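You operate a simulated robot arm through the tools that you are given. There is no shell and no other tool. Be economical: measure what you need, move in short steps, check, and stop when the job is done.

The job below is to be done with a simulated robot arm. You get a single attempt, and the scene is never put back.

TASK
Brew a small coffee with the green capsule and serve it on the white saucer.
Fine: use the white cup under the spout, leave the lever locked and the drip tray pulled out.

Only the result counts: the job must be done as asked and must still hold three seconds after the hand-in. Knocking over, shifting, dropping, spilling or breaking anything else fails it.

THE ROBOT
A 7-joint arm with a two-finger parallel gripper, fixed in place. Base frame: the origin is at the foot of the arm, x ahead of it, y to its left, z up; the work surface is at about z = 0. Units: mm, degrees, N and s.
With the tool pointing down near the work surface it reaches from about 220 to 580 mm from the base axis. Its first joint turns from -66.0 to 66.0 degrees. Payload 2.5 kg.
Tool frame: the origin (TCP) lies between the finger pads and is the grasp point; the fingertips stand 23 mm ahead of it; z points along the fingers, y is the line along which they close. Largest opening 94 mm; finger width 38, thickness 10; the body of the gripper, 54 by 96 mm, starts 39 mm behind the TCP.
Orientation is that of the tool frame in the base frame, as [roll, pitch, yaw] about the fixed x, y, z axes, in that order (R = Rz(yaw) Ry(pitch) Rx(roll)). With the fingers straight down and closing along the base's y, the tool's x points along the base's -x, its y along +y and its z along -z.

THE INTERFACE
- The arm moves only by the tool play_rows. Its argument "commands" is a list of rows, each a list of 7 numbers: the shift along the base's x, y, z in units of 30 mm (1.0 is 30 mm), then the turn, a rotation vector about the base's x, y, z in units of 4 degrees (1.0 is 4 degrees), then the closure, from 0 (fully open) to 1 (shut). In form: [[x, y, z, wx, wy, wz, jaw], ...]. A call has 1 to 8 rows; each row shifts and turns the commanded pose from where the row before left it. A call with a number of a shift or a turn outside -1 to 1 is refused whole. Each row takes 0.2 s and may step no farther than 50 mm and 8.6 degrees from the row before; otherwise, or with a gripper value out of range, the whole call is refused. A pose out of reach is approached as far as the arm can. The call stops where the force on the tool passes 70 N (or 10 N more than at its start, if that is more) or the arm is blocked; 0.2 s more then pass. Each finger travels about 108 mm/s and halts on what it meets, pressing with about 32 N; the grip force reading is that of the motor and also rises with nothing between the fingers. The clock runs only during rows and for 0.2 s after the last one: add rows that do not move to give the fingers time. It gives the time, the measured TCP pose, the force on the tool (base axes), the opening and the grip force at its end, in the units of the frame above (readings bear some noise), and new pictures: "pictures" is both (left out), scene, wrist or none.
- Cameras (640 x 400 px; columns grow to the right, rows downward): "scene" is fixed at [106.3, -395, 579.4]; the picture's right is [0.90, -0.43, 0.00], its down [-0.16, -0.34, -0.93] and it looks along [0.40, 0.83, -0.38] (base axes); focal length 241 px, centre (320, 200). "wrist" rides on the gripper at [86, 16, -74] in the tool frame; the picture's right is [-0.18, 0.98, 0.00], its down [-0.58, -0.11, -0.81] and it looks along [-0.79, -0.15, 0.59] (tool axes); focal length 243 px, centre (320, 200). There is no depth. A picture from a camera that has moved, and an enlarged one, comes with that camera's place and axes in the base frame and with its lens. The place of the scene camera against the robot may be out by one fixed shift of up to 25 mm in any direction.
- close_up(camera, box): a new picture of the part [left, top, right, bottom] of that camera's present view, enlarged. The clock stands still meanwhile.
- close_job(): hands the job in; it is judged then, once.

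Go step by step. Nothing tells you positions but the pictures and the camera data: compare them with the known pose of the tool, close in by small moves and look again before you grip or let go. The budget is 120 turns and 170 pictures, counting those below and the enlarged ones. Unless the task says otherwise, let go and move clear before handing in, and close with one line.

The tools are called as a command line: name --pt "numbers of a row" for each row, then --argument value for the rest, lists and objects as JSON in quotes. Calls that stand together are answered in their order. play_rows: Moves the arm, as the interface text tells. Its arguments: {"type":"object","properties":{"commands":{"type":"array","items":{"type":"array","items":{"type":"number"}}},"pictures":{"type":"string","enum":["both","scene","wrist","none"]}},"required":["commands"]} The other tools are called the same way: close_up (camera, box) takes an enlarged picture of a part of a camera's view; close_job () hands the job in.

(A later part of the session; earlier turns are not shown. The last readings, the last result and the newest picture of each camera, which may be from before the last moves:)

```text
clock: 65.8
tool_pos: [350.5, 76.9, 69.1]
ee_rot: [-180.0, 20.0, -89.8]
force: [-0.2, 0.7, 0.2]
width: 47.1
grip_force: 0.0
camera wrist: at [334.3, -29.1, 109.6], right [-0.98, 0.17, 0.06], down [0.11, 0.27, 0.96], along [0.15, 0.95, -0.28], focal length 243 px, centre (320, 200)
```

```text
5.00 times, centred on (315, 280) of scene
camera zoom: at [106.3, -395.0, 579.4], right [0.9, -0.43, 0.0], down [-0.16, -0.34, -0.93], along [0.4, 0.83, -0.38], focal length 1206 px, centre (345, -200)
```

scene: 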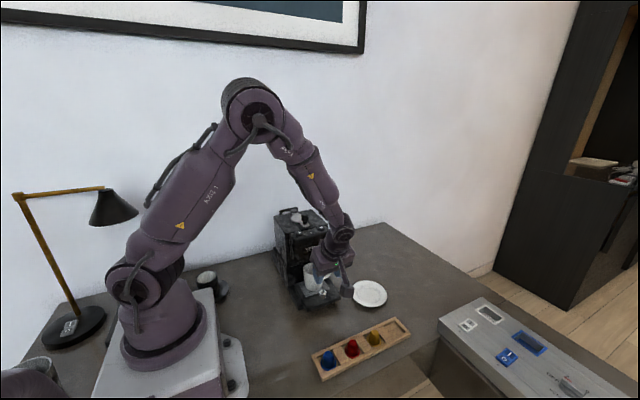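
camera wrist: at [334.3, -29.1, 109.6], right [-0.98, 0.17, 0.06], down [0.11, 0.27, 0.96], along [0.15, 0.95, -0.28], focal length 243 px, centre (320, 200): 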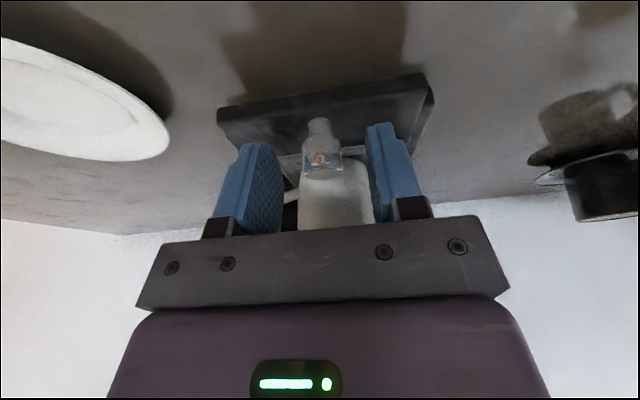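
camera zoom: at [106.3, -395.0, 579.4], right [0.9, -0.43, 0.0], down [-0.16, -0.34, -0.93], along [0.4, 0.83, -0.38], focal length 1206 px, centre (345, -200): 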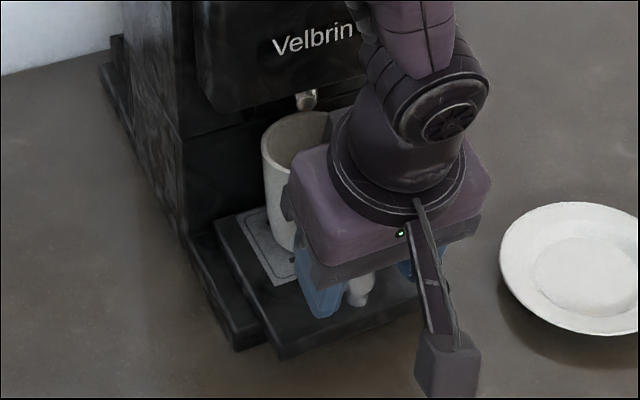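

The knob is at about (350.5, 91), z 34–59. Slight move in and close.

play_rows --pt "0 0.2 -0.15 0 0 0 0.5" --pt "0 0 0 0 0 0 0.8" --pt "0 0 0 0 0 0 1" --pt "0 0 0 0 0 0 1" --pictures "wrist"

close_up --camera "wrist" --box '[230, 40, 410, 220]'

```text
clock: 66.8
tool_pos: [350.1, 83.8, 65.6]
ee_rot: [179.9, 20.0, -89.9]
force: [-4.0, 0.6, 1.0]
width: 20.3
grip_force: 44.7
camera wrist: at [333.9, -23.1, 105.1], right [-0.98, 0.17, 0.06], down [0.11, 0.27, 0.96], along [0.14, 0.95, -0.28], focal length 243 px, centre (320, 200)
```

wrist: 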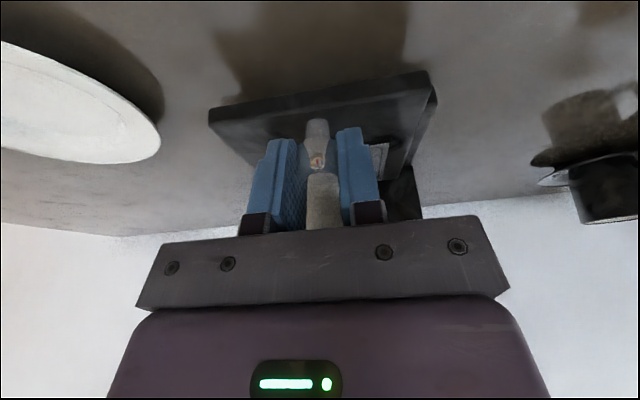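

```text
2.22 times, centred on (320, 130) of wrist
camera zoom: at [333.9, -23.1, 105.1], right [-0.98, 0.17, 0.06], down [0.11, 0.27, 0.96], along [0.14, 0.95, -0.28], focal length 539 px, centre (320, 356)
```

zoom: 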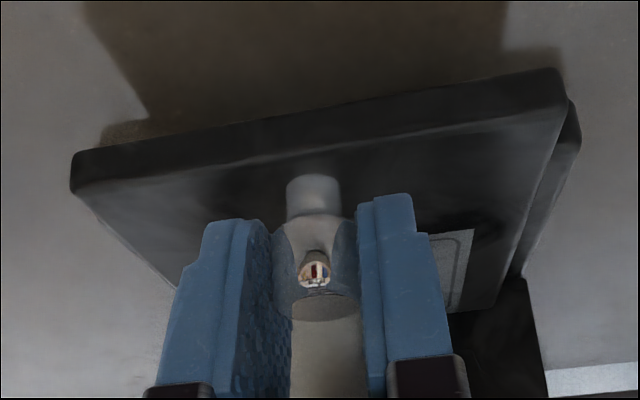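

Gripped (20.3 mm). Gentle pull test in -y.

play_rows --pt "0 -0.04 0 0 0 0 1" --pt "0 -0.06 0 0 0 0 1" --pt "0 -0.06 0 0 0 0 1" --pt "0 -0.06 0 0 0 0 1" --pt "0 0 0 0 0 0 1" --pictures "wrist"

close_up --camera "wrist" --box '[230, 40, 410, 220]'

```text
clock: 68.0
tool_pos: [350.0, 76.3, 65.3]
ee_rot: [179.9, 20.0, -89.9]
force: [-4.1, -0.9, 0.2]
width: 20.0
grip_force: 45.0
camera wrist: at [333.7, -30.3, 105.2], right [-0.98, 0.17, 0.06], down [0.11, 0.27, 0.96], along [0.15, 0.95, -0.28], focal length 243 px, centre (320, 200)
```

wrist: 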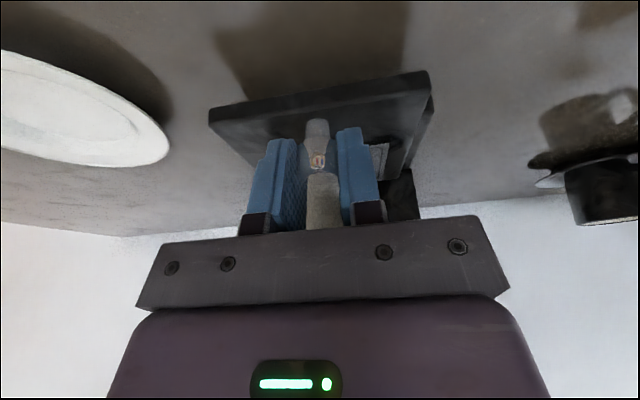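

```text
2.22 times, centred on (320, 130) of wrist
camera zoom: at [333.7, -30.3, 105.2], right [-0.98, 0.17, 0.06], down [0.11, 0.27, 0.96], along [0.15, 0.95, -0.28], focal length 539 px, centre (320, 356)
```

zoom: 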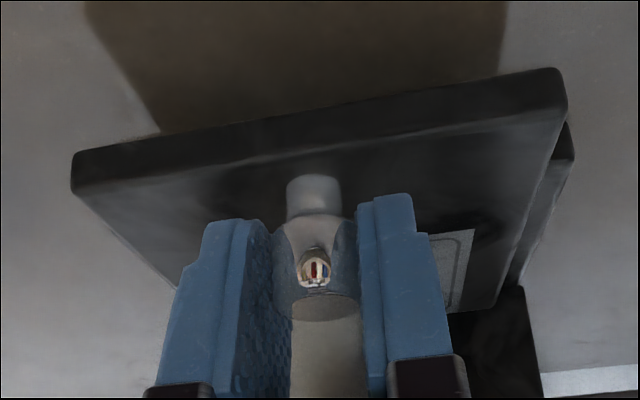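

The tray slides out with the knob. Continuing slowly, since the cup rides on it.

play_rows --pt "0 -0.05 0 0 0 0 1" --pt "0 -0.08 0 0 0 0 1" --pt "0 -0.09 0 0 0 0 1" --pt "0 -0.09 0 0 0 0 1" --pt "0 -0.09 0 0 0 0 1" --pt "0 -0.09 0 0 0 0 1" --pt "0 -0.08 0 0 0 0 1" --pt "0 -0.05 0 0 0 0 1" --pictures "both"

```text
clock: 69.8
tool_pos: [350.2, 58.3, 65.4]
ee_rot: [-180.0, 20.0, -89.9]
force: [-2.2, 0.6, 2.1]
width: 20.0
grip_force: 45.1
camera wrist: at [333.7, -49.0, 105.1], right [-0.98, 0.17, 0.06], down [0.11, 0.27, 0.96], along [0.15, 0.95, -0.28], focal length 243 px, centre (320, 200)
```

scene: 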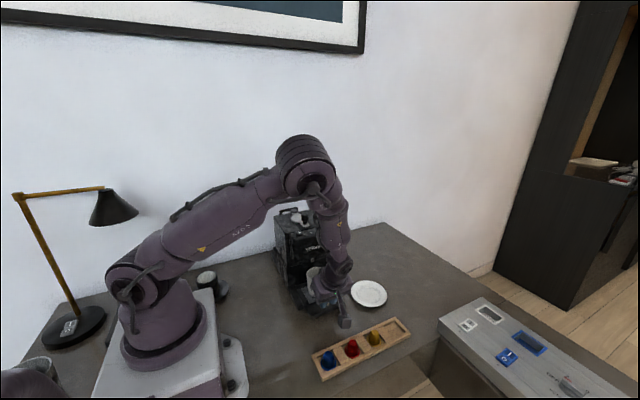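
wrist: 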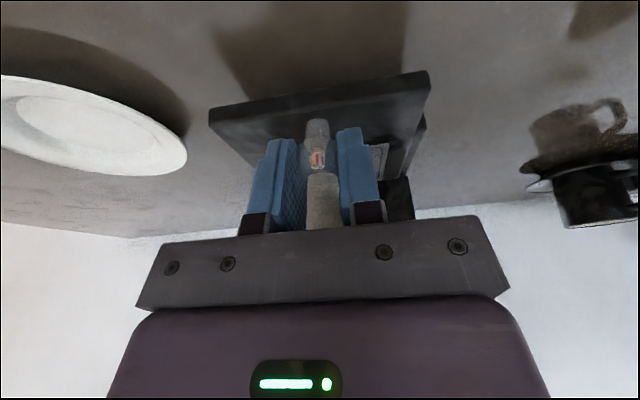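

play_rows --pt "0 -0.05 0 0 0 0 1" --pt "0 -0.08 0 0 0 0 1" --pt "0 -0.09 0 0 0 0 1" --pt "0 -0.09 0 0 0 0 1" --pt "0 -0.09 0 0 0 0 1" --pt "0 -0.09 0 0 0 0 1" --pt "0 -0.08 0 0 0 0 1" --pt "0 -0.05 0 0 0 0 1" --pictures "none"

close_up --camera "wrist" --box '[200, 40, 440, 230]'

close_up --camera "scene" --box '[260, 220, 380, 330]'

```text
clock: 71.6
tool_pos: [350.8, 39.0, 65.1]
ee_rot: [179.9, 20.0, -89.8]
force: [-5.1, 0.4, 13.2]
width: 20.0
grip_force: 44.9
```

```text
2.11 times, centred on (320, 135) of wrist
camera zoom: at [333.9, -67.9, 105.1], right [-0.98, 0.17, 0.06], down [0.11, 0.27, 0.96], along [0.14, 0.95, -0.28], focal length 511 px, centre (320, 337)
```

zoom: 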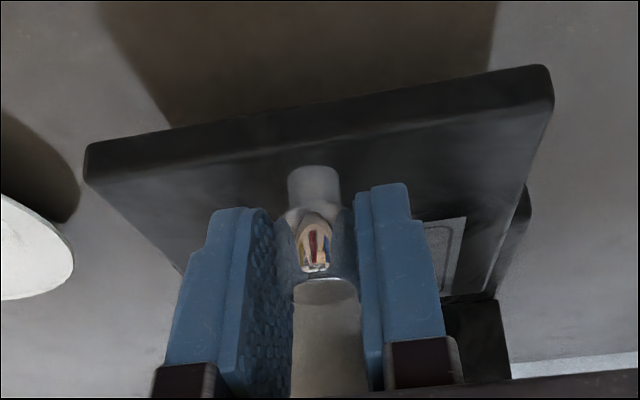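

```text
3.64 times, centred on (320, 275) of scene
camera zoom: at [106.2, -395.0, 579.4], right [0.9, -0.43, 0.0], down [-0.16, -0.34, -0.93], along [0.4, 0.83, -0.38], focal length 877 px, centre (320, -73)
```

zoom: 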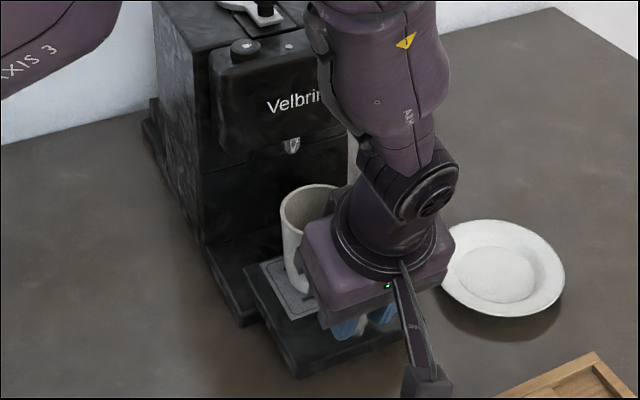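

45 mm out so far. Small vertical load; easing up 1 mm and continuing carefully.

play_rows --pt "0 0 0.03 0 0 0 1" --pt "0 -0.05 0 0 0 0 1" --pt "0 -0.07 0 0 0 0 1" --pt "0 -0.07 0 0 0 0 1" --pt "0 -0.05 0 0 0 0 1" --pictures "none"

close_up --camera "wrist" --box '[200, 40, 440, 230]'

```text
clock: 72.8
tool_pos: [351.0, 31.6, 64.8]
ee_rot: [180.0, 20.0, -90.0]
force: [7.9, 0.6, -36.6]
width: 20.0
grip_force: 45.2
```

```text
2.11 times, centred on (320, 135) of wrist
camera zoom: at [333.5, -75.0, 105.3], right [-0.98, 0.17, 0.06], down [0.11, 0.27, 0.96], along [0.15, 0.95, -0.29], focal length 511 px, centre (320, 337)
```

zoom: 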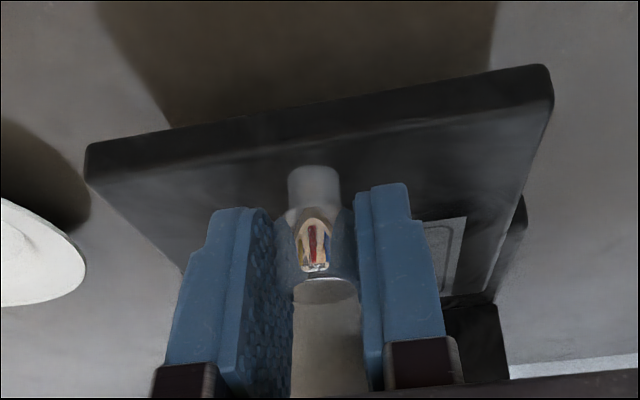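

The tray is on a stiff rail (1 mm of lift gave -37 N), so I undo most of that lift and keep pulling.

play_rows --pt "0 0 -0.022 0 0 0 1" --pt "0 -0.05 0 0 0 0 1" --pt "0 -0.08 0 0 0 0 1" --pt "0 -0.08 0 0 0 0 1" --pt "0 -0.08 0 0 0 0 1" --pt "0 -0.05 0 0 0 0 1" --pt "0 0 0 0 0 0 1" --pictures "none"

close_up --camera "wrist" --box '[200, 40, 440, 230]'

```text
clock: 74.4
tool_pos: [349.7, 21.3, 65.6]
ee_rot: [180.0, 20.0, -89.9]
force: [14.8, 0.3, -36.8]
width: 20.2
grip_force: 45.2
```

```text
2.11 times, centred on (320, 135) of wrist
camera zoom: at [333.5, -84.6, 105.4], right [-0.98, 0.17, 0.06], down [0.11, 0.27, 0.96], along [0.15, 0.95, -0.28], focal length 511 px, centre (320, 337)
```

zoom: 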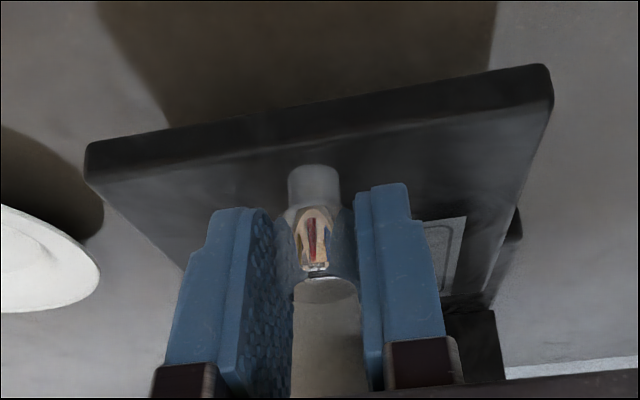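

play_rows --pt "0 0 -0.025 0 0 0 1" --pt "0 -0.05 0 0 0 0 1" --pt "0 -0.08 0 0 0 0 1" --pt "0 -0.08 0 0 0 0 1" --pt "0 -0.05 0 0 0 0 1" --pt "0 0 0 0 0 0 1" --pictures "none"

close_up --camera "scene" --box '[260, 220, 380, 330]'

```text
clock: 75.8
tool_pos: [350.4, 14.5, 64.3]
ee_rot: [179.9, 20.1, -89.6]
force: [-12.5, 0.2, 42.4]
width: 20.1
grip_force: 45.6
```

```text
3.64 times, centred on (320, 275) of scene
camera zoom: at [106.1, -395.0, 579.4], right [0.9, -0.43, 0.0], down [-0.16, -0.34, -0.93], along [0.4, 0.83, -0.38], focal length 877 px, centre (320, -73)
```

zoom: 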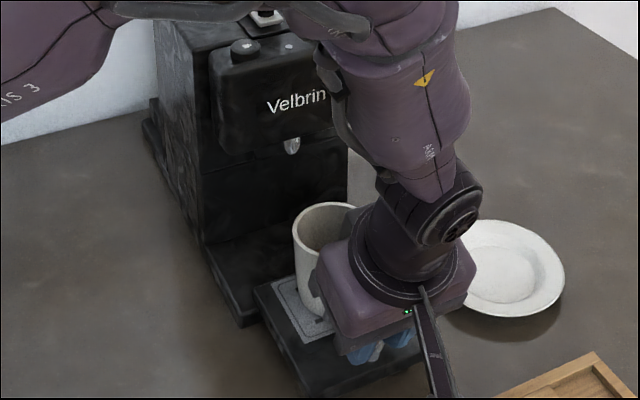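

play_rows --pt "0 0 0.014 0 0 0 1" --pt "0 -0.05 0 0 0 0 1" --pt "0 -0.08 0 0 0 0 1" --pt "0 -0.08 0 0 0 0 1" --pt "0 -0.05 0 0 0 0 1" --pt "0 0 0 0 0 0 1" --pictures "none"

```text
clock: 77.2
tool_pos: [349.6, 5.5, 64.4]
ee_rot: [179.9, 20.0, -89.9]
force: [-9.9, 0.7, 19.1]
width: 20.2
grip_force: 44.8
```

play_rows --pt "0 0 0.01 0 0 0 1" --pt "0 -0.05 0 0 0 0 1" --pt "0 -0.08 0 0 0 0 1" --pt "0 -0.08 0 0 0 0 1" --pt "0 -0.05 0 0 0 0 1" --pt "0 0 0 0 0 0 1" --pictures "none"

close_up --camera "scene" --box '[260, 220, 420, 350]'

close_up --camera "wrist" --box '[200, 40, 440, 230]'

```text
clock: 78.6
tool_pos: [350.4, -2.7, 64.4]
ee_rot: [179.9, 20.0, -89.8]
force: [-1.1, 5.3, -20.5]
width: 20.1
grip_force: 45.0
```

```text
3.08 times, centred on (340, 285) of scene
camera zoom: at [106.4, -395.0, 579.3], right [0.9, -0.43, 0.0], down [-0.16, -0.34, -0.93], along [0.4, 0.83, -0.38], focal length 742 px, centre (258, -62)
```

zoom: 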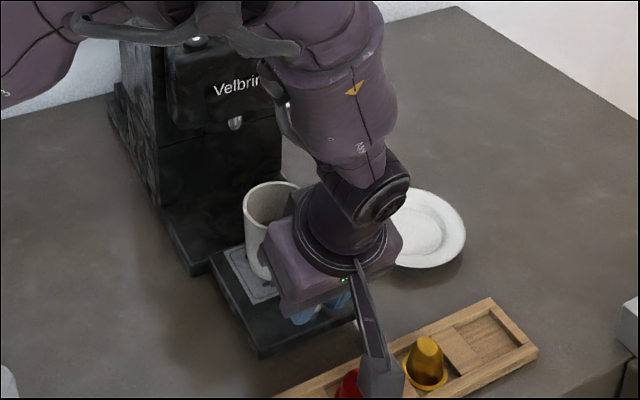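

```text
2.11 times, centred on (320, 135) of wrist
camera zoom: at [333.9, -108.3, 104.3], right [-0.98, 0.17, 0.06], down [0.11, 0.27, 0.96], along [0.14, 0.95, -0.28], focal length 511 px, centre (320, 337)
```

zoom: 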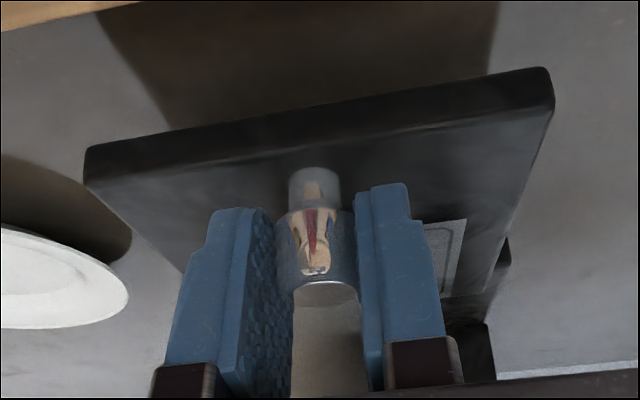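

A slight y-resistance is appearing; checking whether this is the stop.

play_rows --pt "0 -0.05 0 0 0 0 1" --pt "0 -0.05 0 0 0 0 1" --pt "0 0 0 0 0 0 1" --pictures "none"

```text
clock: 79.4
tool_pos: [350.1, -0.7, 64.3]
ee_rot: [180.0, 20.3, -89.7]
force: [5.8, 26.2, -37.5]
width: 20.2
grip_force: 44.4
```

The end stop is reached. I relax the pull, release the knob and back off upward.

play_rows --pt "0 0.07 0 0 0 0 1" --pt "0 0 0 0 0 0 0.8" --pt "0 0 0 0 0 0 0.6" --pt "0 0 0 0 0 0 0.45" --pt "0 -0.15 0.5 0 0 0 0.45" --pt "0 -0.3 1 0 0 0 0.45" --pt "0 -0.3 1 0 0 0 0.45" --pt "0 -0.3 0.5 0 0 0 0.45" --pictures "both"

close_up --camera "wrist" --box '[220, 20, 420, 220]'

```text
clock: 81.2
tool_pos: [350.5, -34.4, 155.6]
ee_rot: [179.8, 20.0, -89.9]
force: [0.3, -0.4, 0.1]
width: 51.8
grip_force: 0.0
camera wrist: at [334.2, -140.7, 195.5], right [-0.98, 0.17, 0.06], down [0.11, 0.27, 0.96], along [0.15, 0.95, -0.28], focal length 243 px, centre (320, 200)
```

scene: 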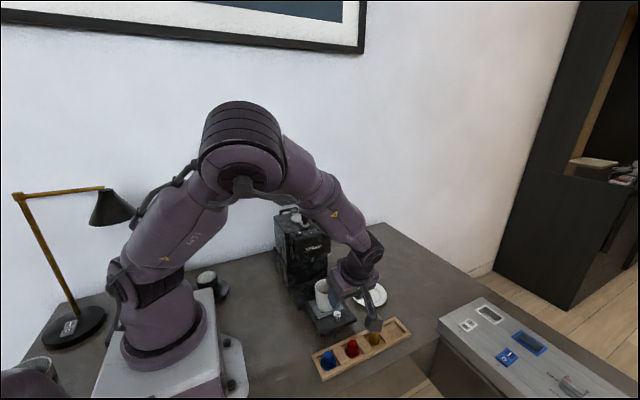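
wrist: 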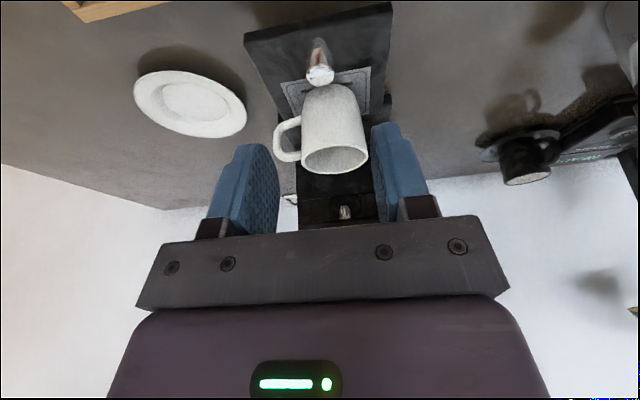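

```text
2.00 times, centred on (320, 120) of wrist
camera zoom: at [334.2, -140.7, 195.5], right [-0.98, 0.17, 0.06], down [0.11, 0.27, 0.96], along [0.15, 0.95, -0.28], focal length 485 px, centre (320, 360)
```

zoom: 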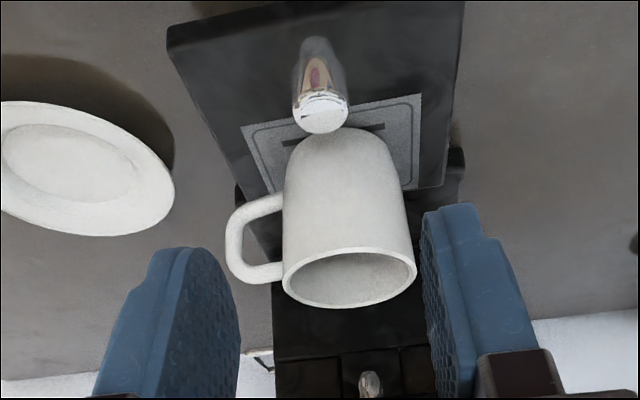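

The cup is now clear of the housing at about (350, 61). I'll raise, un-tilt, and turn the tool so the fingers close along y, away from the handle.

play_rows --pt "0 0 0.8 -1 0 0 0.2" --pt "0 0 0.8 -1 0 0 0.2" --pt "0 0 0.8 -1 0 0 0.2" --pt "0 0 0.8 -1 0 0 0.2" --pt "0 0 0 -1 0 0 0.2" --pt "0 0 0 0 0 -1 0.2" --pt "0 0 0 0 0 -1 0.2" --pt "0 0 0 0 0 -1 0.2" --pictures "none"

play_rows --pt "0 0.3 0 0 0 -1 0.2" --pt "0 0.3 0 0 0 -1 0.2" --pt "0 0.3 0 0 0 -1 0.2" --pt "0 0.3 0 0 0 -1 0.2" --pt "0 0.3 0 0 0 -1 0.2" --pt "0 0.3 0 0 0 -1 0.2" --pt "0 0.3 0 0 0 -1 0.2" --pt "0 0.3 0 0 0 -1 0.2" --pictures "none"

play_rows --pt "0 0.3 0 0 0 -1 0.2" --pt "0 0.3 0 0 0 -1 0.2" --pt "0 0.15 0 0 0 -1 0.2" --pt "0 0 0 0 0 -1 0.2" --pt "0 0 0 0 0 -1 0.2" --pt "0 0 0 0 0 -1 0.2" --pt "0 0 0 0 0 -1 0.2" --pt "0 0 0 0 0 -1 0.2" --pictures "none"

play_rows --pt "0 0 0 0 0 -1 0.2" --pt "0 0 0 0 0 -1 0.2" --pt "0 0 0 0 0 -1 0.2" --pt "0 0 0 0 0 -0.5 0.2" --pt "0 0 0 0 0 0 0.2" --pictures "both"

```text
clock: 83.0
tool_pos: [350.9, -35.4, 251.0]
ee_rot: [179.8, 0.0, -102.0]
force: [-0.2, 1.3, 1.4]
width: 75.0
grip_force: 0.0
```

```text
clock: 84.8
tool_pos: [349.6, 39.6, 251.6]
ee_rot: [180.0, 0.0, -134.1]
force: [-0.6, 0.2, 0.6]
width: 75.3
grip_force: 0.1
```

```text
clock: 86.6
tool_pos: [350.0, 60.2, 250.6]
ee_rot: [179.8, 0.0, -165.9]
force: [-1.0, -0.1, 0.4]
width: 75.2
grip_force: 0.0
```

```text
clock: 87.8
tool_pos: [350.8, 59.7, 252.0]
ee_rot: [180.0, 0.0, -179.9]
force: [0.4, 0.4, 0.3]
width: 75.2
grip_force: 0.0
camera wrist: at [263.5, 76.4, 325.7], right [0.18, 0.98, 0.0], down [0.58, -0.11, 0.81], along [0.79, -0.15, -0.59], focal length 243 px, centre (320, 200)
```

scene: 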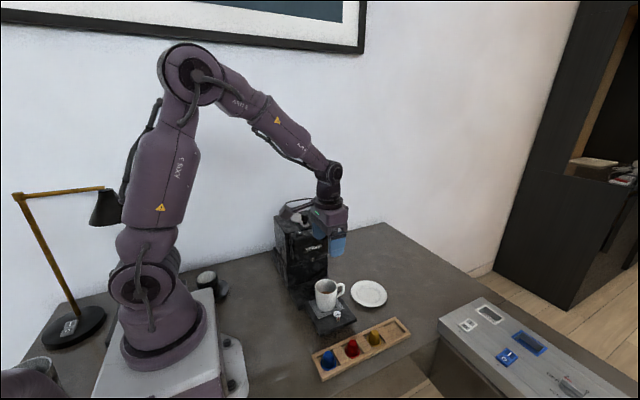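
wrist: 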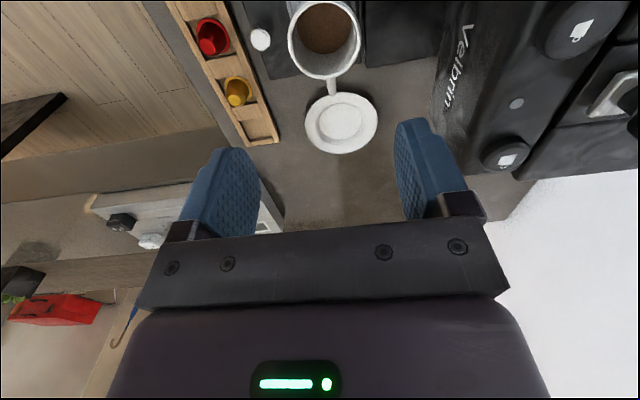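

close_up --camera "wrist" --box '[240, 0, 420, 160]'

close_up --camera "scene" --box '[270, 250, 410, 350]'

```text
2.50 times, centred on (330, 80) of wrist
camera zoom: at [263.5, 76.4, 325.7], right [0.18, 0.98, 0.0], down [0.58, -0.11, 0.81], along [0.79, -0.15, -0.59], focal length 606 px, centre (295, 500)
```

zoom: 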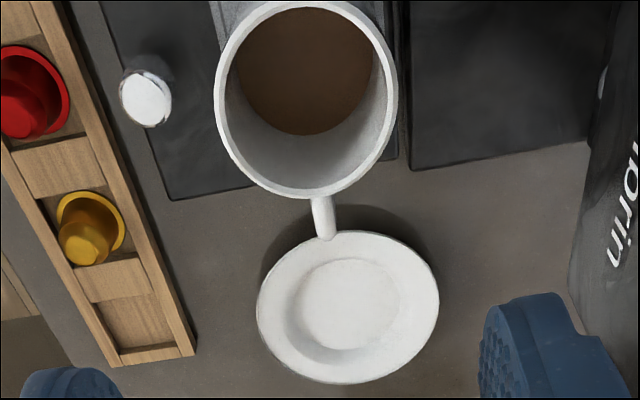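

```text
4.00 times, centred on (340, 300) of scene
camera zoom: at [106.3, -395.0, 579.4], right [0.9, -0.43, 0.0], down [-0.16, -0.34, -0.93], along [0.4, 0.83, -0.38], focal length 965 px, centre (240, -200)
```

zoom: 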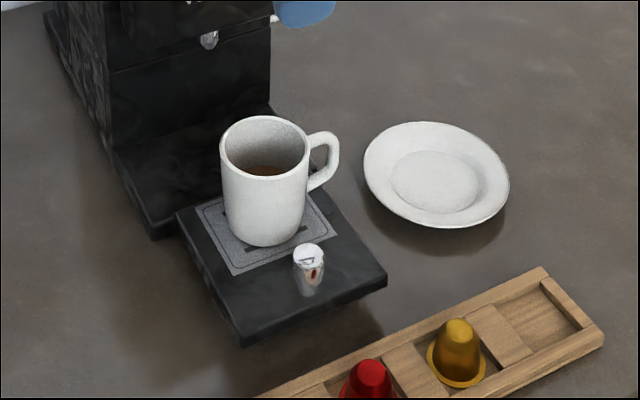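

The coffee is in the cup. Cup centre about (348,64), saucer centre about (495,66). Descend partway and re-check.

play_rows --pt "-0.05 0.12 -0.8 0 0 0 0.2" --pt "0 0 -0.8 0 0 0 0.2" --pt "0 0 -0.8 0 0 0 0.2" --pt "0 0 -0.6 0 0 0 0.2" --pt "0 0 0 0 0 0 0.2" --pictures "wrist"

close_up --camera "wrist" --box '[220, 20, 420, 200]'

```text
clock: 89.0
tool_pos: [348.5, 65.2, 161.3]
ee_rot: [180.0, 0.0, -179.9]
force: [0.0, 0.6, -0.1]
width: 75.0
grip_force: 0.1
camera wrist: at [261.4, 81.4, 234.9], right [0.18, 0.98, 0.0], down [0.58, -0.11, 0.81], along [0.79, -0.15, -0.59], focal length 243 px, centre (320, 200)
```

wrist: 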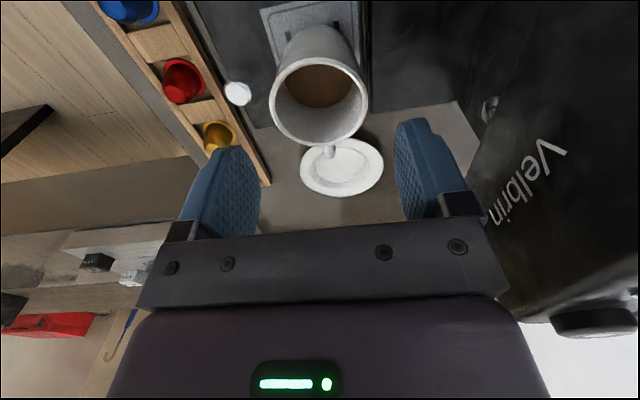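

```text
2.22 times, centred on (320, 110) of wrist
camera zoom: at [261.4, 81.4, 234.9], right [0.18, 0.98, 0.0], down [0.58, -0.11, 0.81], along [0.79, -0.15, -0.59], focal length 539 px, centre (320, 400)
```

zoom: 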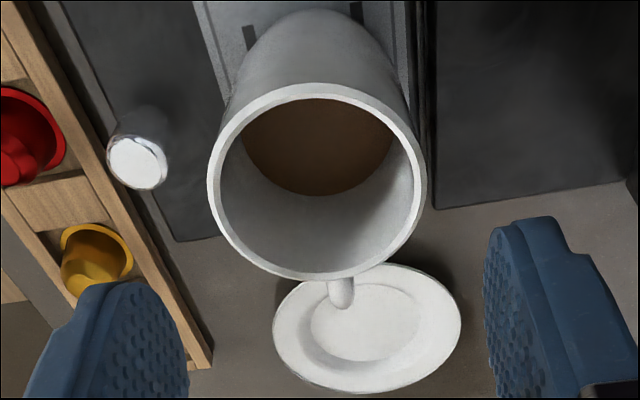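

Aligned in y. Descending to TCP z 86.

play_rows --pt "-0.05 -0.02 -0.8 0 0 0 0.2" --pt "0 0 -0.8 0 0 0 0.2" --pt "0 0 -0.5 0 0 0 0.2" --pt "0 0 -0.4 0 0 0 0.2" --pt "0 0 0 0 0 0 0.2" --pictures "both"

close_up --camera "scene" --box '[280, 230, 400, 330]'

```text
clock: 90.2
tool_pos: [346.8, 62.5, 84.5]
ee_rot: [179.9, 0.0, -179.9]
force: [0.3, -0.5, 0.0]
width: 75.6
grip_force: 0.0
camera wrist: at [259.4, 79.4, 159.4], right [0.18, 0.98, 0.0], down [0.58, -0.11, 0.81], along [0.79, -0.15, -0.59], focal length 243 px, centre (320, 200)
```

scene: 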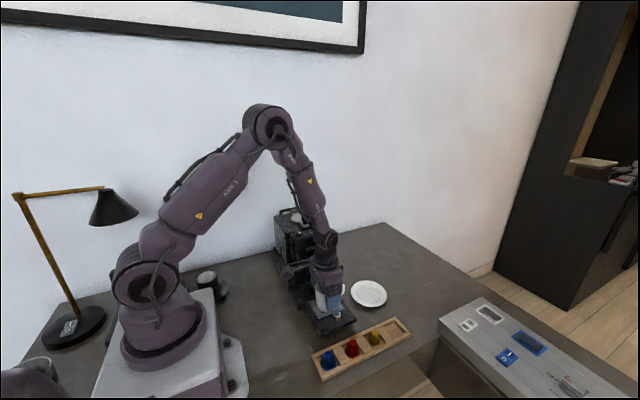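
wrist: 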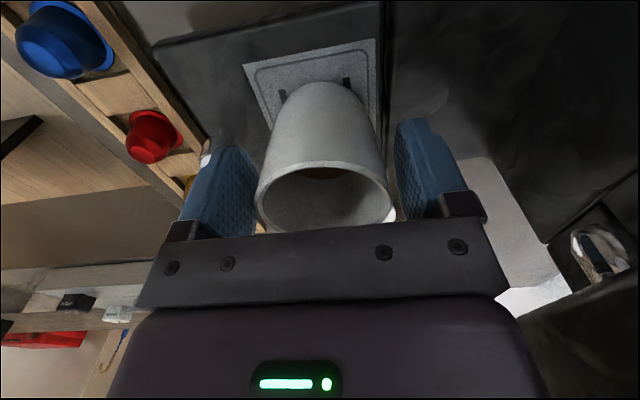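

```text
4.00 times, centred on (340, 280) of scene
camera zoom: at [106.3, -395.0, 579.4], right [0.9, -0.43, 0.0], down [-0.16, -0.34, -0.93], along [0.4, 0.83, -0.38], focal length 965 px, centre (240, -120)
```

zoom: 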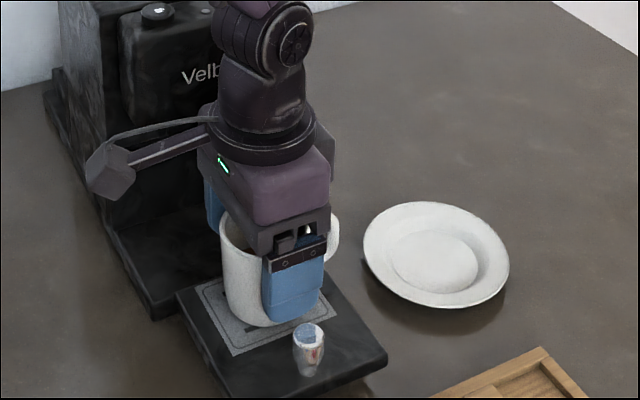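

The fingers straddle the cup clear of the handle. Closing in stages.

play_rows --pt "0 0 0 0 0 0 0.28" --pt "0 0 0 0 0 0 0.32" --pt "0 0 0 0 0 0 0.36" --pt "0 0 0 0 0 0 0.4" --pt "0 0 0 0 0 0 0.6" --pt "0 0 0 0 0 0 1" --pt "0 0 0 0 0 0 1" --pictures "wrist"

```text
clock: 91.8
tool_pos: [345.3, 63.2, 85.8]
ee_rot: [179.9, 0.0, -179.9]
force: [-0.4, -0.2, 0.8]
width: 58.6
grip_force: 32.0
camera wrist: at [259.3, 79.4, 159.6], right [0.18, 0.98, 0.0], down [0.58, -0.11, 0.81], along [0.79, -0.15, -0.59], focal length 243 px, centre (320, 200)
```

wrist: 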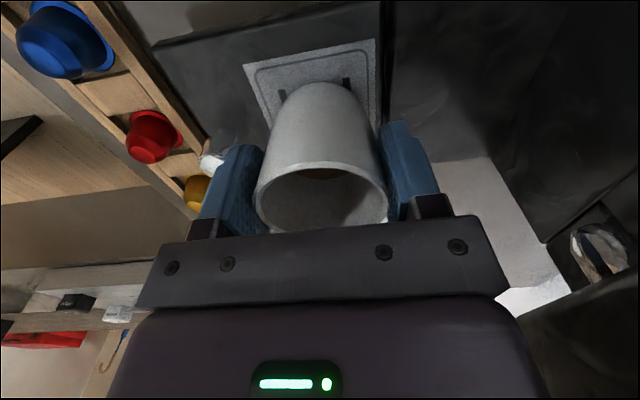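

Gripped at 58.6 mm. Lifting gently.

play_rows --pt "0 0 0.06 0 0 0 1" --pt "0 0 0.12 0 0 0 1" --pt "0 0 0.2 0 0 0 1" --pt "0 0 0.25 0 0 0 1" --pt "0 0 0.25 0 0 0 1" --pt "0 0 0.2 0 0 0 1" --pt "0 0 0.12 0 0 0 1" --pt "0 0 0.06 0 0 0 1" --pictures "both"

close_up --camera "scene" --box '[280, 230, 400, 330]'

```text
clock: 93.6
tool_pos: [346.9, 63.3, 124.8]
ee_rot: [179.9, 0.1, -179.9]
force: [1.4, 0.6, -2.1]
width: 58.7
grip_force: 31.9
camera wrist: at [260.0, 79.9, 198.2], right [0.18, 0.98, 0.0], down [0.58, -0.11, 0.81], along [0.79, -0.15, -0.59], focal length 243 px, centre (320, 200)
```

scene: 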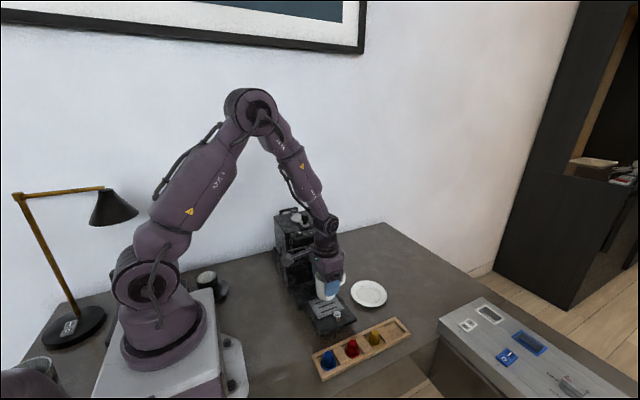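
wrist: 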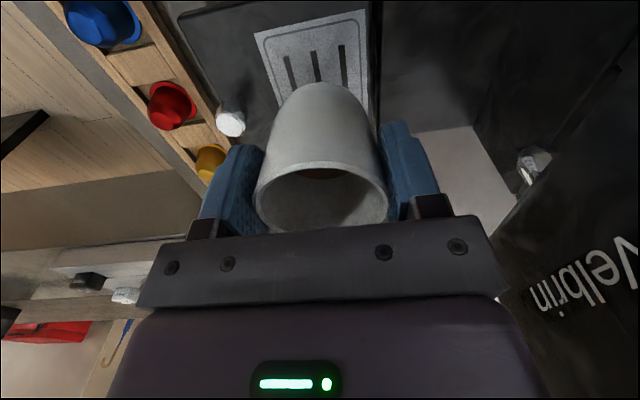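

```text
4.00 times, centred on (340, 280) of scene
camera zoom: at [106.3, -395.0, 579.4], right [0.9, -0.43, 0.0], down [-0.16, -0.34, -0.93], along [0.4, 0.83, -0.38], focal length 965 px, centre (240, -120)
```

zoom: 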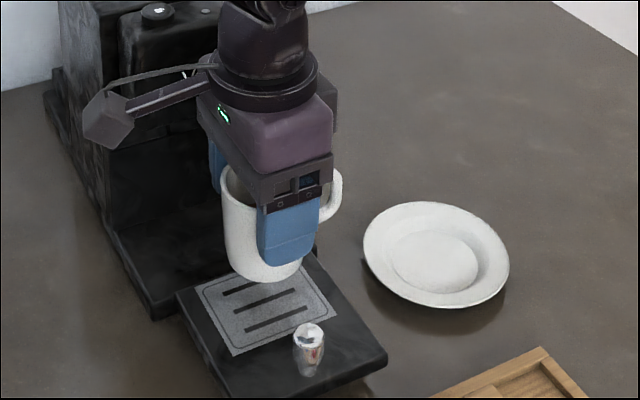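

The cup is held level. Carrying it smoothly +x toward the saucer at (495,66).

play_rows --pt "0.1 0 0 0 0 0 1" --pt "0.25 0 0 0 0 0 1" --pt "0.4 0.02 0 0 0 0 1" --pt "0.5 0.02 0 0 0 0 1" --pt "0.5 0.02 0 0 0 0 1" --pt "0.5 0.02 0 0 0 0 1" --pt "0.5 0 0 0 0 0 1" --pt "0.5 0 0 0 0 0 1" --pictures "none"

play_rows --pt "0.5 0 0 0 0 0 1" --pt "0.5 0 0 0 0 0 1" --pt "0.35 0 0 0 0 0 1" --pt "0.2 0 0 0 0 0 1" --pt "0.1 0 0 0 0 0 1" --pt "0 0 0 0 0 0 1" --pictures "both"

close_up --camera "scene" --box '[310, 230, 430, 330]'

close_up --camera "wrist" --box '[220, 20, 420, 240]'

```text
clock: 95.4
tool_pos: [444.7, 65.3, 124.0]
ee_rot: [179.9, 0.1, -179.9]
force: [0.4, -0.1, -1.7]
width: 58.8
grip_force: 31.9
```

```text
clock: 96.8
tool_pos: [494.0, 66.0, 122.2]
ee_rot: [179.9, 0.0, -179.9]
force: [0.2, 0.3, -1.9]
width: 58.5
grip_force: 32.2
camera wrist: at [407.5, 82.5, 198.1], right [0.18, 0.98, 0.0], down [0.58, -0.11, 0.81], along [0.79, -0.15, -0.59], focal length 243 px, centre (320, 200)
```

scene: 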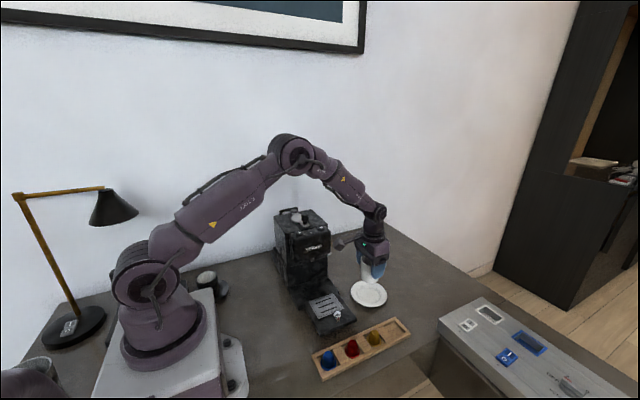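
wrist: 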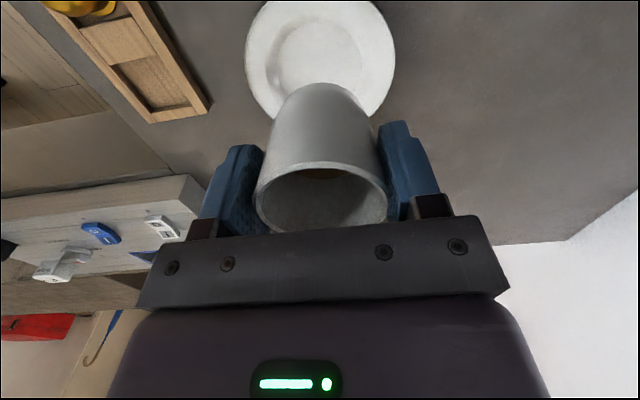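

```text
4.00 times, centred on (370, 280) of scene
camera zoom: at [106.3, -395.0, 579.4], right [0.9, -0.43, 0.0], down [-0.16, -0.34, -0.93], along [0.4, 0.83, -0.38], focal length 965 px, centre (120, -120)
```

zoom: 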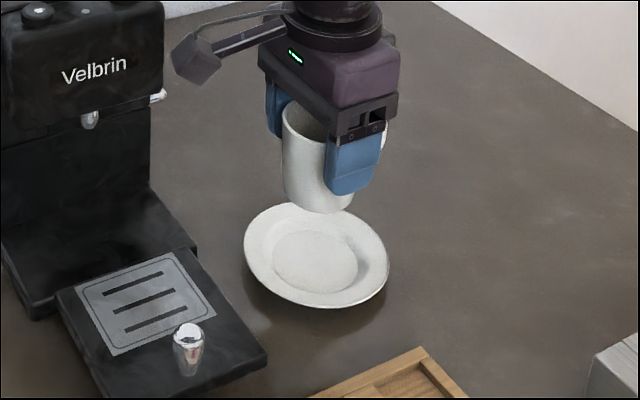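

```text
1.82 times, centred on (320, 130) of wrist
camera zoom: at [407.5, 82.5, 198.1], right [0.18, 0.98, 0.0], down [0.58, -0.11, 0.81], along [0.79, -0.15, -0.59], focal length 441 px, centre (320, 327)
```

zoom: 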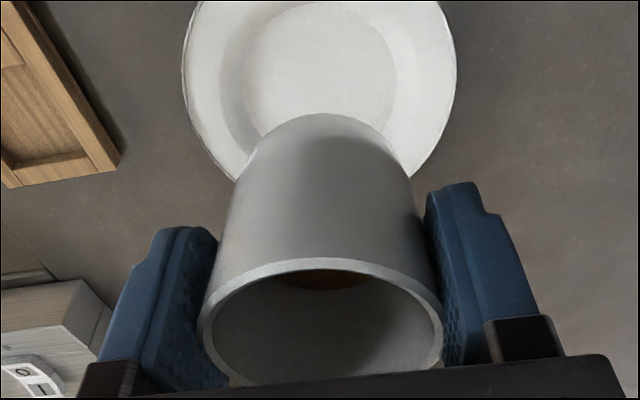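

The cup is over the saucer, nearly centred. Lowering gradually, watching force.

play_rows --pt "0.05 0 -0.1 0 0 0 1" --pt "0 0 -0.25 0 0 0 1" --pt "0 0 -0.35 0 0 0 1" --pt "0 0 -0.35 0 0 0 1" --pt "0 0 -0.35 0 0 0 1" --pt "0 0 -0.2 0 0 0 1" --pt "0 0 -0.1 0 0 0 1" --pt "0 0 0 0 0 0 1" --pictures "wrist"

close_up --camera "scene" --box '[320, 240, 420, 320]'

close_up --camera "wrist" --box '[220, 20, 420, 240]'

```text
clock: 98.6
tool_pos: [496.0, 64.8, 72.8]
ee_rot: [179.9, 0.1, -179.9]
force: [-0.3, 0.1, -1.3]
width: 58.5
grip_force: 31.9
camera wrist: at [409.2, 82.0, 147.7], right [0.18, 0.98, 0.0], down [0.58, -0.11, 0.81], along [0.79, -0.15, -0.59], focal length 243 px, centre (320, 200)
```

wrist: 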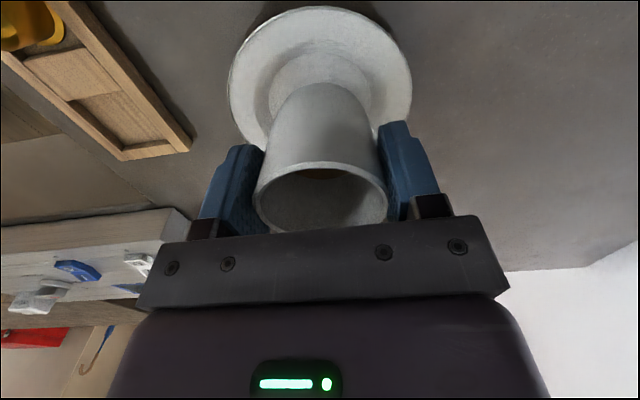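

```text
5.00 times, centred on (370, 280) of scene
camera zoom: at [106.3, -395.0, 579.4], right [0.9, -0.43, 0.0], down [-0.16, -0.34, -0.93], along [0.4, 0.83, -0.38], focal length 1206 px, centre (70, -200)
```

zoom: 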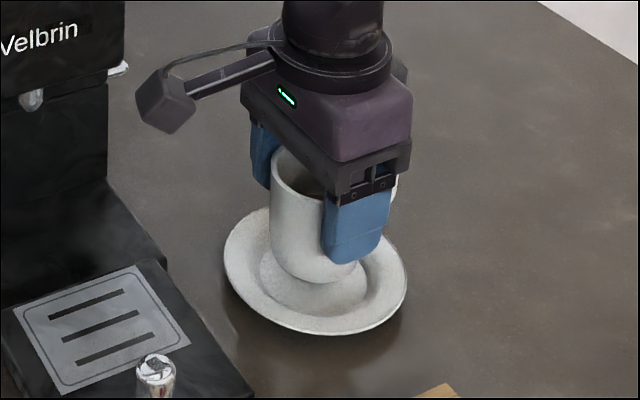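

```text
1.82 times, centred on (320, 130) of wrist
camera zoom: at [409.2, 82.0, 147.7], right [0.18, 0.98, 0.0], down [0.58, -0.11, 0.81], along [0.79, -0.15, -0.59], focal length 441 px, centre (320, 327)
```

zoom: 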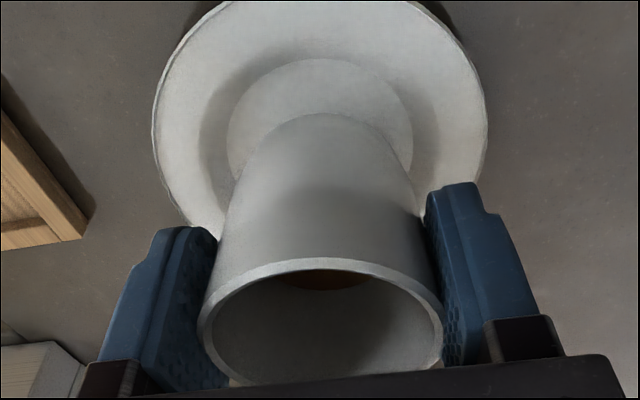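

Shift about 2 mm toward the well centre and keep lowering.

play_rows --pt "0.07 0.04 -0.05 0 0 0 1" --pt "0 0 -0.1 0 0 0 1" --pt "0 0 -0.1 0 0 0 1" --pt "0 0 -0.05 0 0 0 1" --pt "0 0 0 0 0 0 1" --pictures "none"

close_up --camera "scene" --box '[335, 250, 405, 310]'

```text
clock: 99.8
tool_pos: [497.7, 66.4, 63.1]
ee_rot: [179.9, -0.1, -179.9]
force: [-0.1, 0.5, -1.6]
width: 58.7
grip_force: 32.3
```

```text
6.67 times, centred on (370, 280) of scene
camera zoom: at [106.3, -395.0, 579.4], right [0.9, -0.43, 0.0], down [-0.16, -0.34, -0.93], along [0.4, 0.83, -0.38], focal length 1608 px, centre (-13, -333)
```

zoom: 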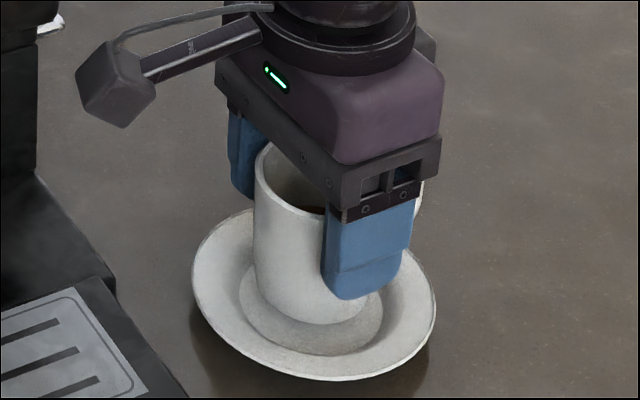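

play_rows --pt "0 0 -0.05 0 0 0 1" --pt "0 0 -0.05 0 0 0 1" --pt "0 0 0 0 0 0 1" --pictures "none"

play_rows --pt "0 0 -0.05 0 0 0 1" --pt "0 0 0 0 0 0 1" --pictures "none"

close_up --camera "scene" --box '[335, 250, 405, 310]'

```text
clock: 100.6
tool_pos: [498.1, 67.2, 61.4]
ee_rot: [179.9, 0.0, -180.0]
force: [-0.8, 0.1, -1.8]
width: 58.6
grip_force: 32.0
```

```text
clock: 101.2
tool_pos: [498.3, 66.6, 59.3]
ee_rot: [179.8, 0.1, -179.9]
force: [-0.3, 0.2, -0.7]
width: 58.6
grip_force: 31.8
```

```text
6.67 times, centred on (370, 280) of scene
camera zoom: at [106.3, -395.0, 579.4], right [0.9, -0.43, 0.0], down [-0.16, -0.34, -0.93], along [0.4, 0.83, -0.38], focal length 1608 px, centre (-13, -333)
```

zoom: 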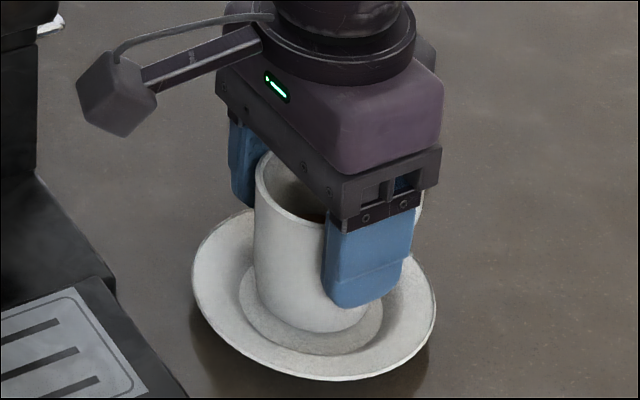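

play_rows --pt "0 0 -0.05 0 0 0 1" --pt "0 0 0 0 0 0 1" --pictures "none"

play_rows --pt "0 0 -0.05 0 0 0 1" --pt "0 0 0 0 0 0 1" --pictures "none"

```text
clock: 101.8
tool_pos: [498.5, 67.3, 57.9]
ee_rot: [179.9, 0.0, -179.8]
force: [-2.5, 0.4, 3.0]
width: 59.0
grip_force: 32.3
```

```text
clock: 102.4
tool_pos: [499.7, 67.5, 56.6]
ee_rot: [179.9, 0.3, -179.8]
force: [-6.0, -1.0, 22.0]
width: 58.7
grip_force: 32.6
```

Contact made. I relieve slightly and open slowly.

play_rows --pt "0 0 0.035 0 0 0 1" --pt "0 0 0 0 0 0 0.36" --pt "0 0 0 0 0 0 0.33" --pt "0 0 0 0 0 0 0.28" --pt "0 0 0 0 0 0 0.22" --pt "0 0 0 0 0 0 0.22" --pictures "wrist"

close_up --camera "scene" --box '[335, 250, 405, 310]'

```text
clock: 103.8
tool_pos: [497.6, 66.5, 57.0]
ee_rot: [179.9, 0.0, -179.9]
force: [0.3, 0.6, 0.5]
width: 73.7
grip_force: 0.1
camera wrist: at [411.0, 82.7, 131.2], right [0.18, 0.98, 0.0], down [0.58, -0.11, 0.81], along [0.79, -0.15, -0.59], focal length 243 px, centre (320, 200)
```

wrist: 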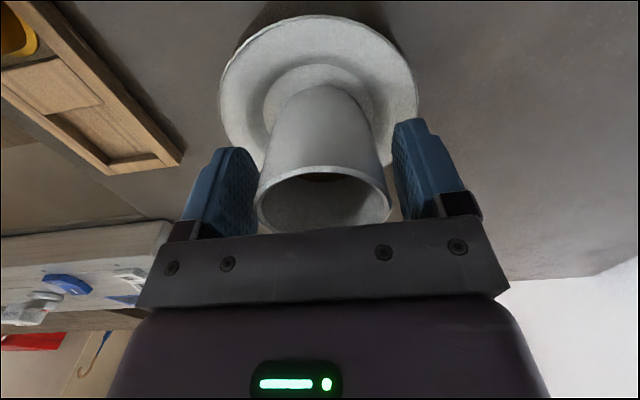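

```text
6.67 times, centred on (370, 280) of scene
camera zoom: at [106.3, -395.0, 579.4], right [0.9, -0.43, 0.0], down [-0.16, -0.34, -0.93], along [0.4, 0.83, -0.38], focal length 1608 px, centre (-13, -333)
```

zoom: 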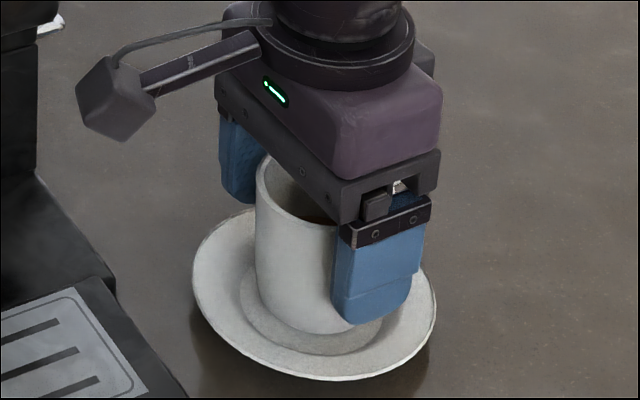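

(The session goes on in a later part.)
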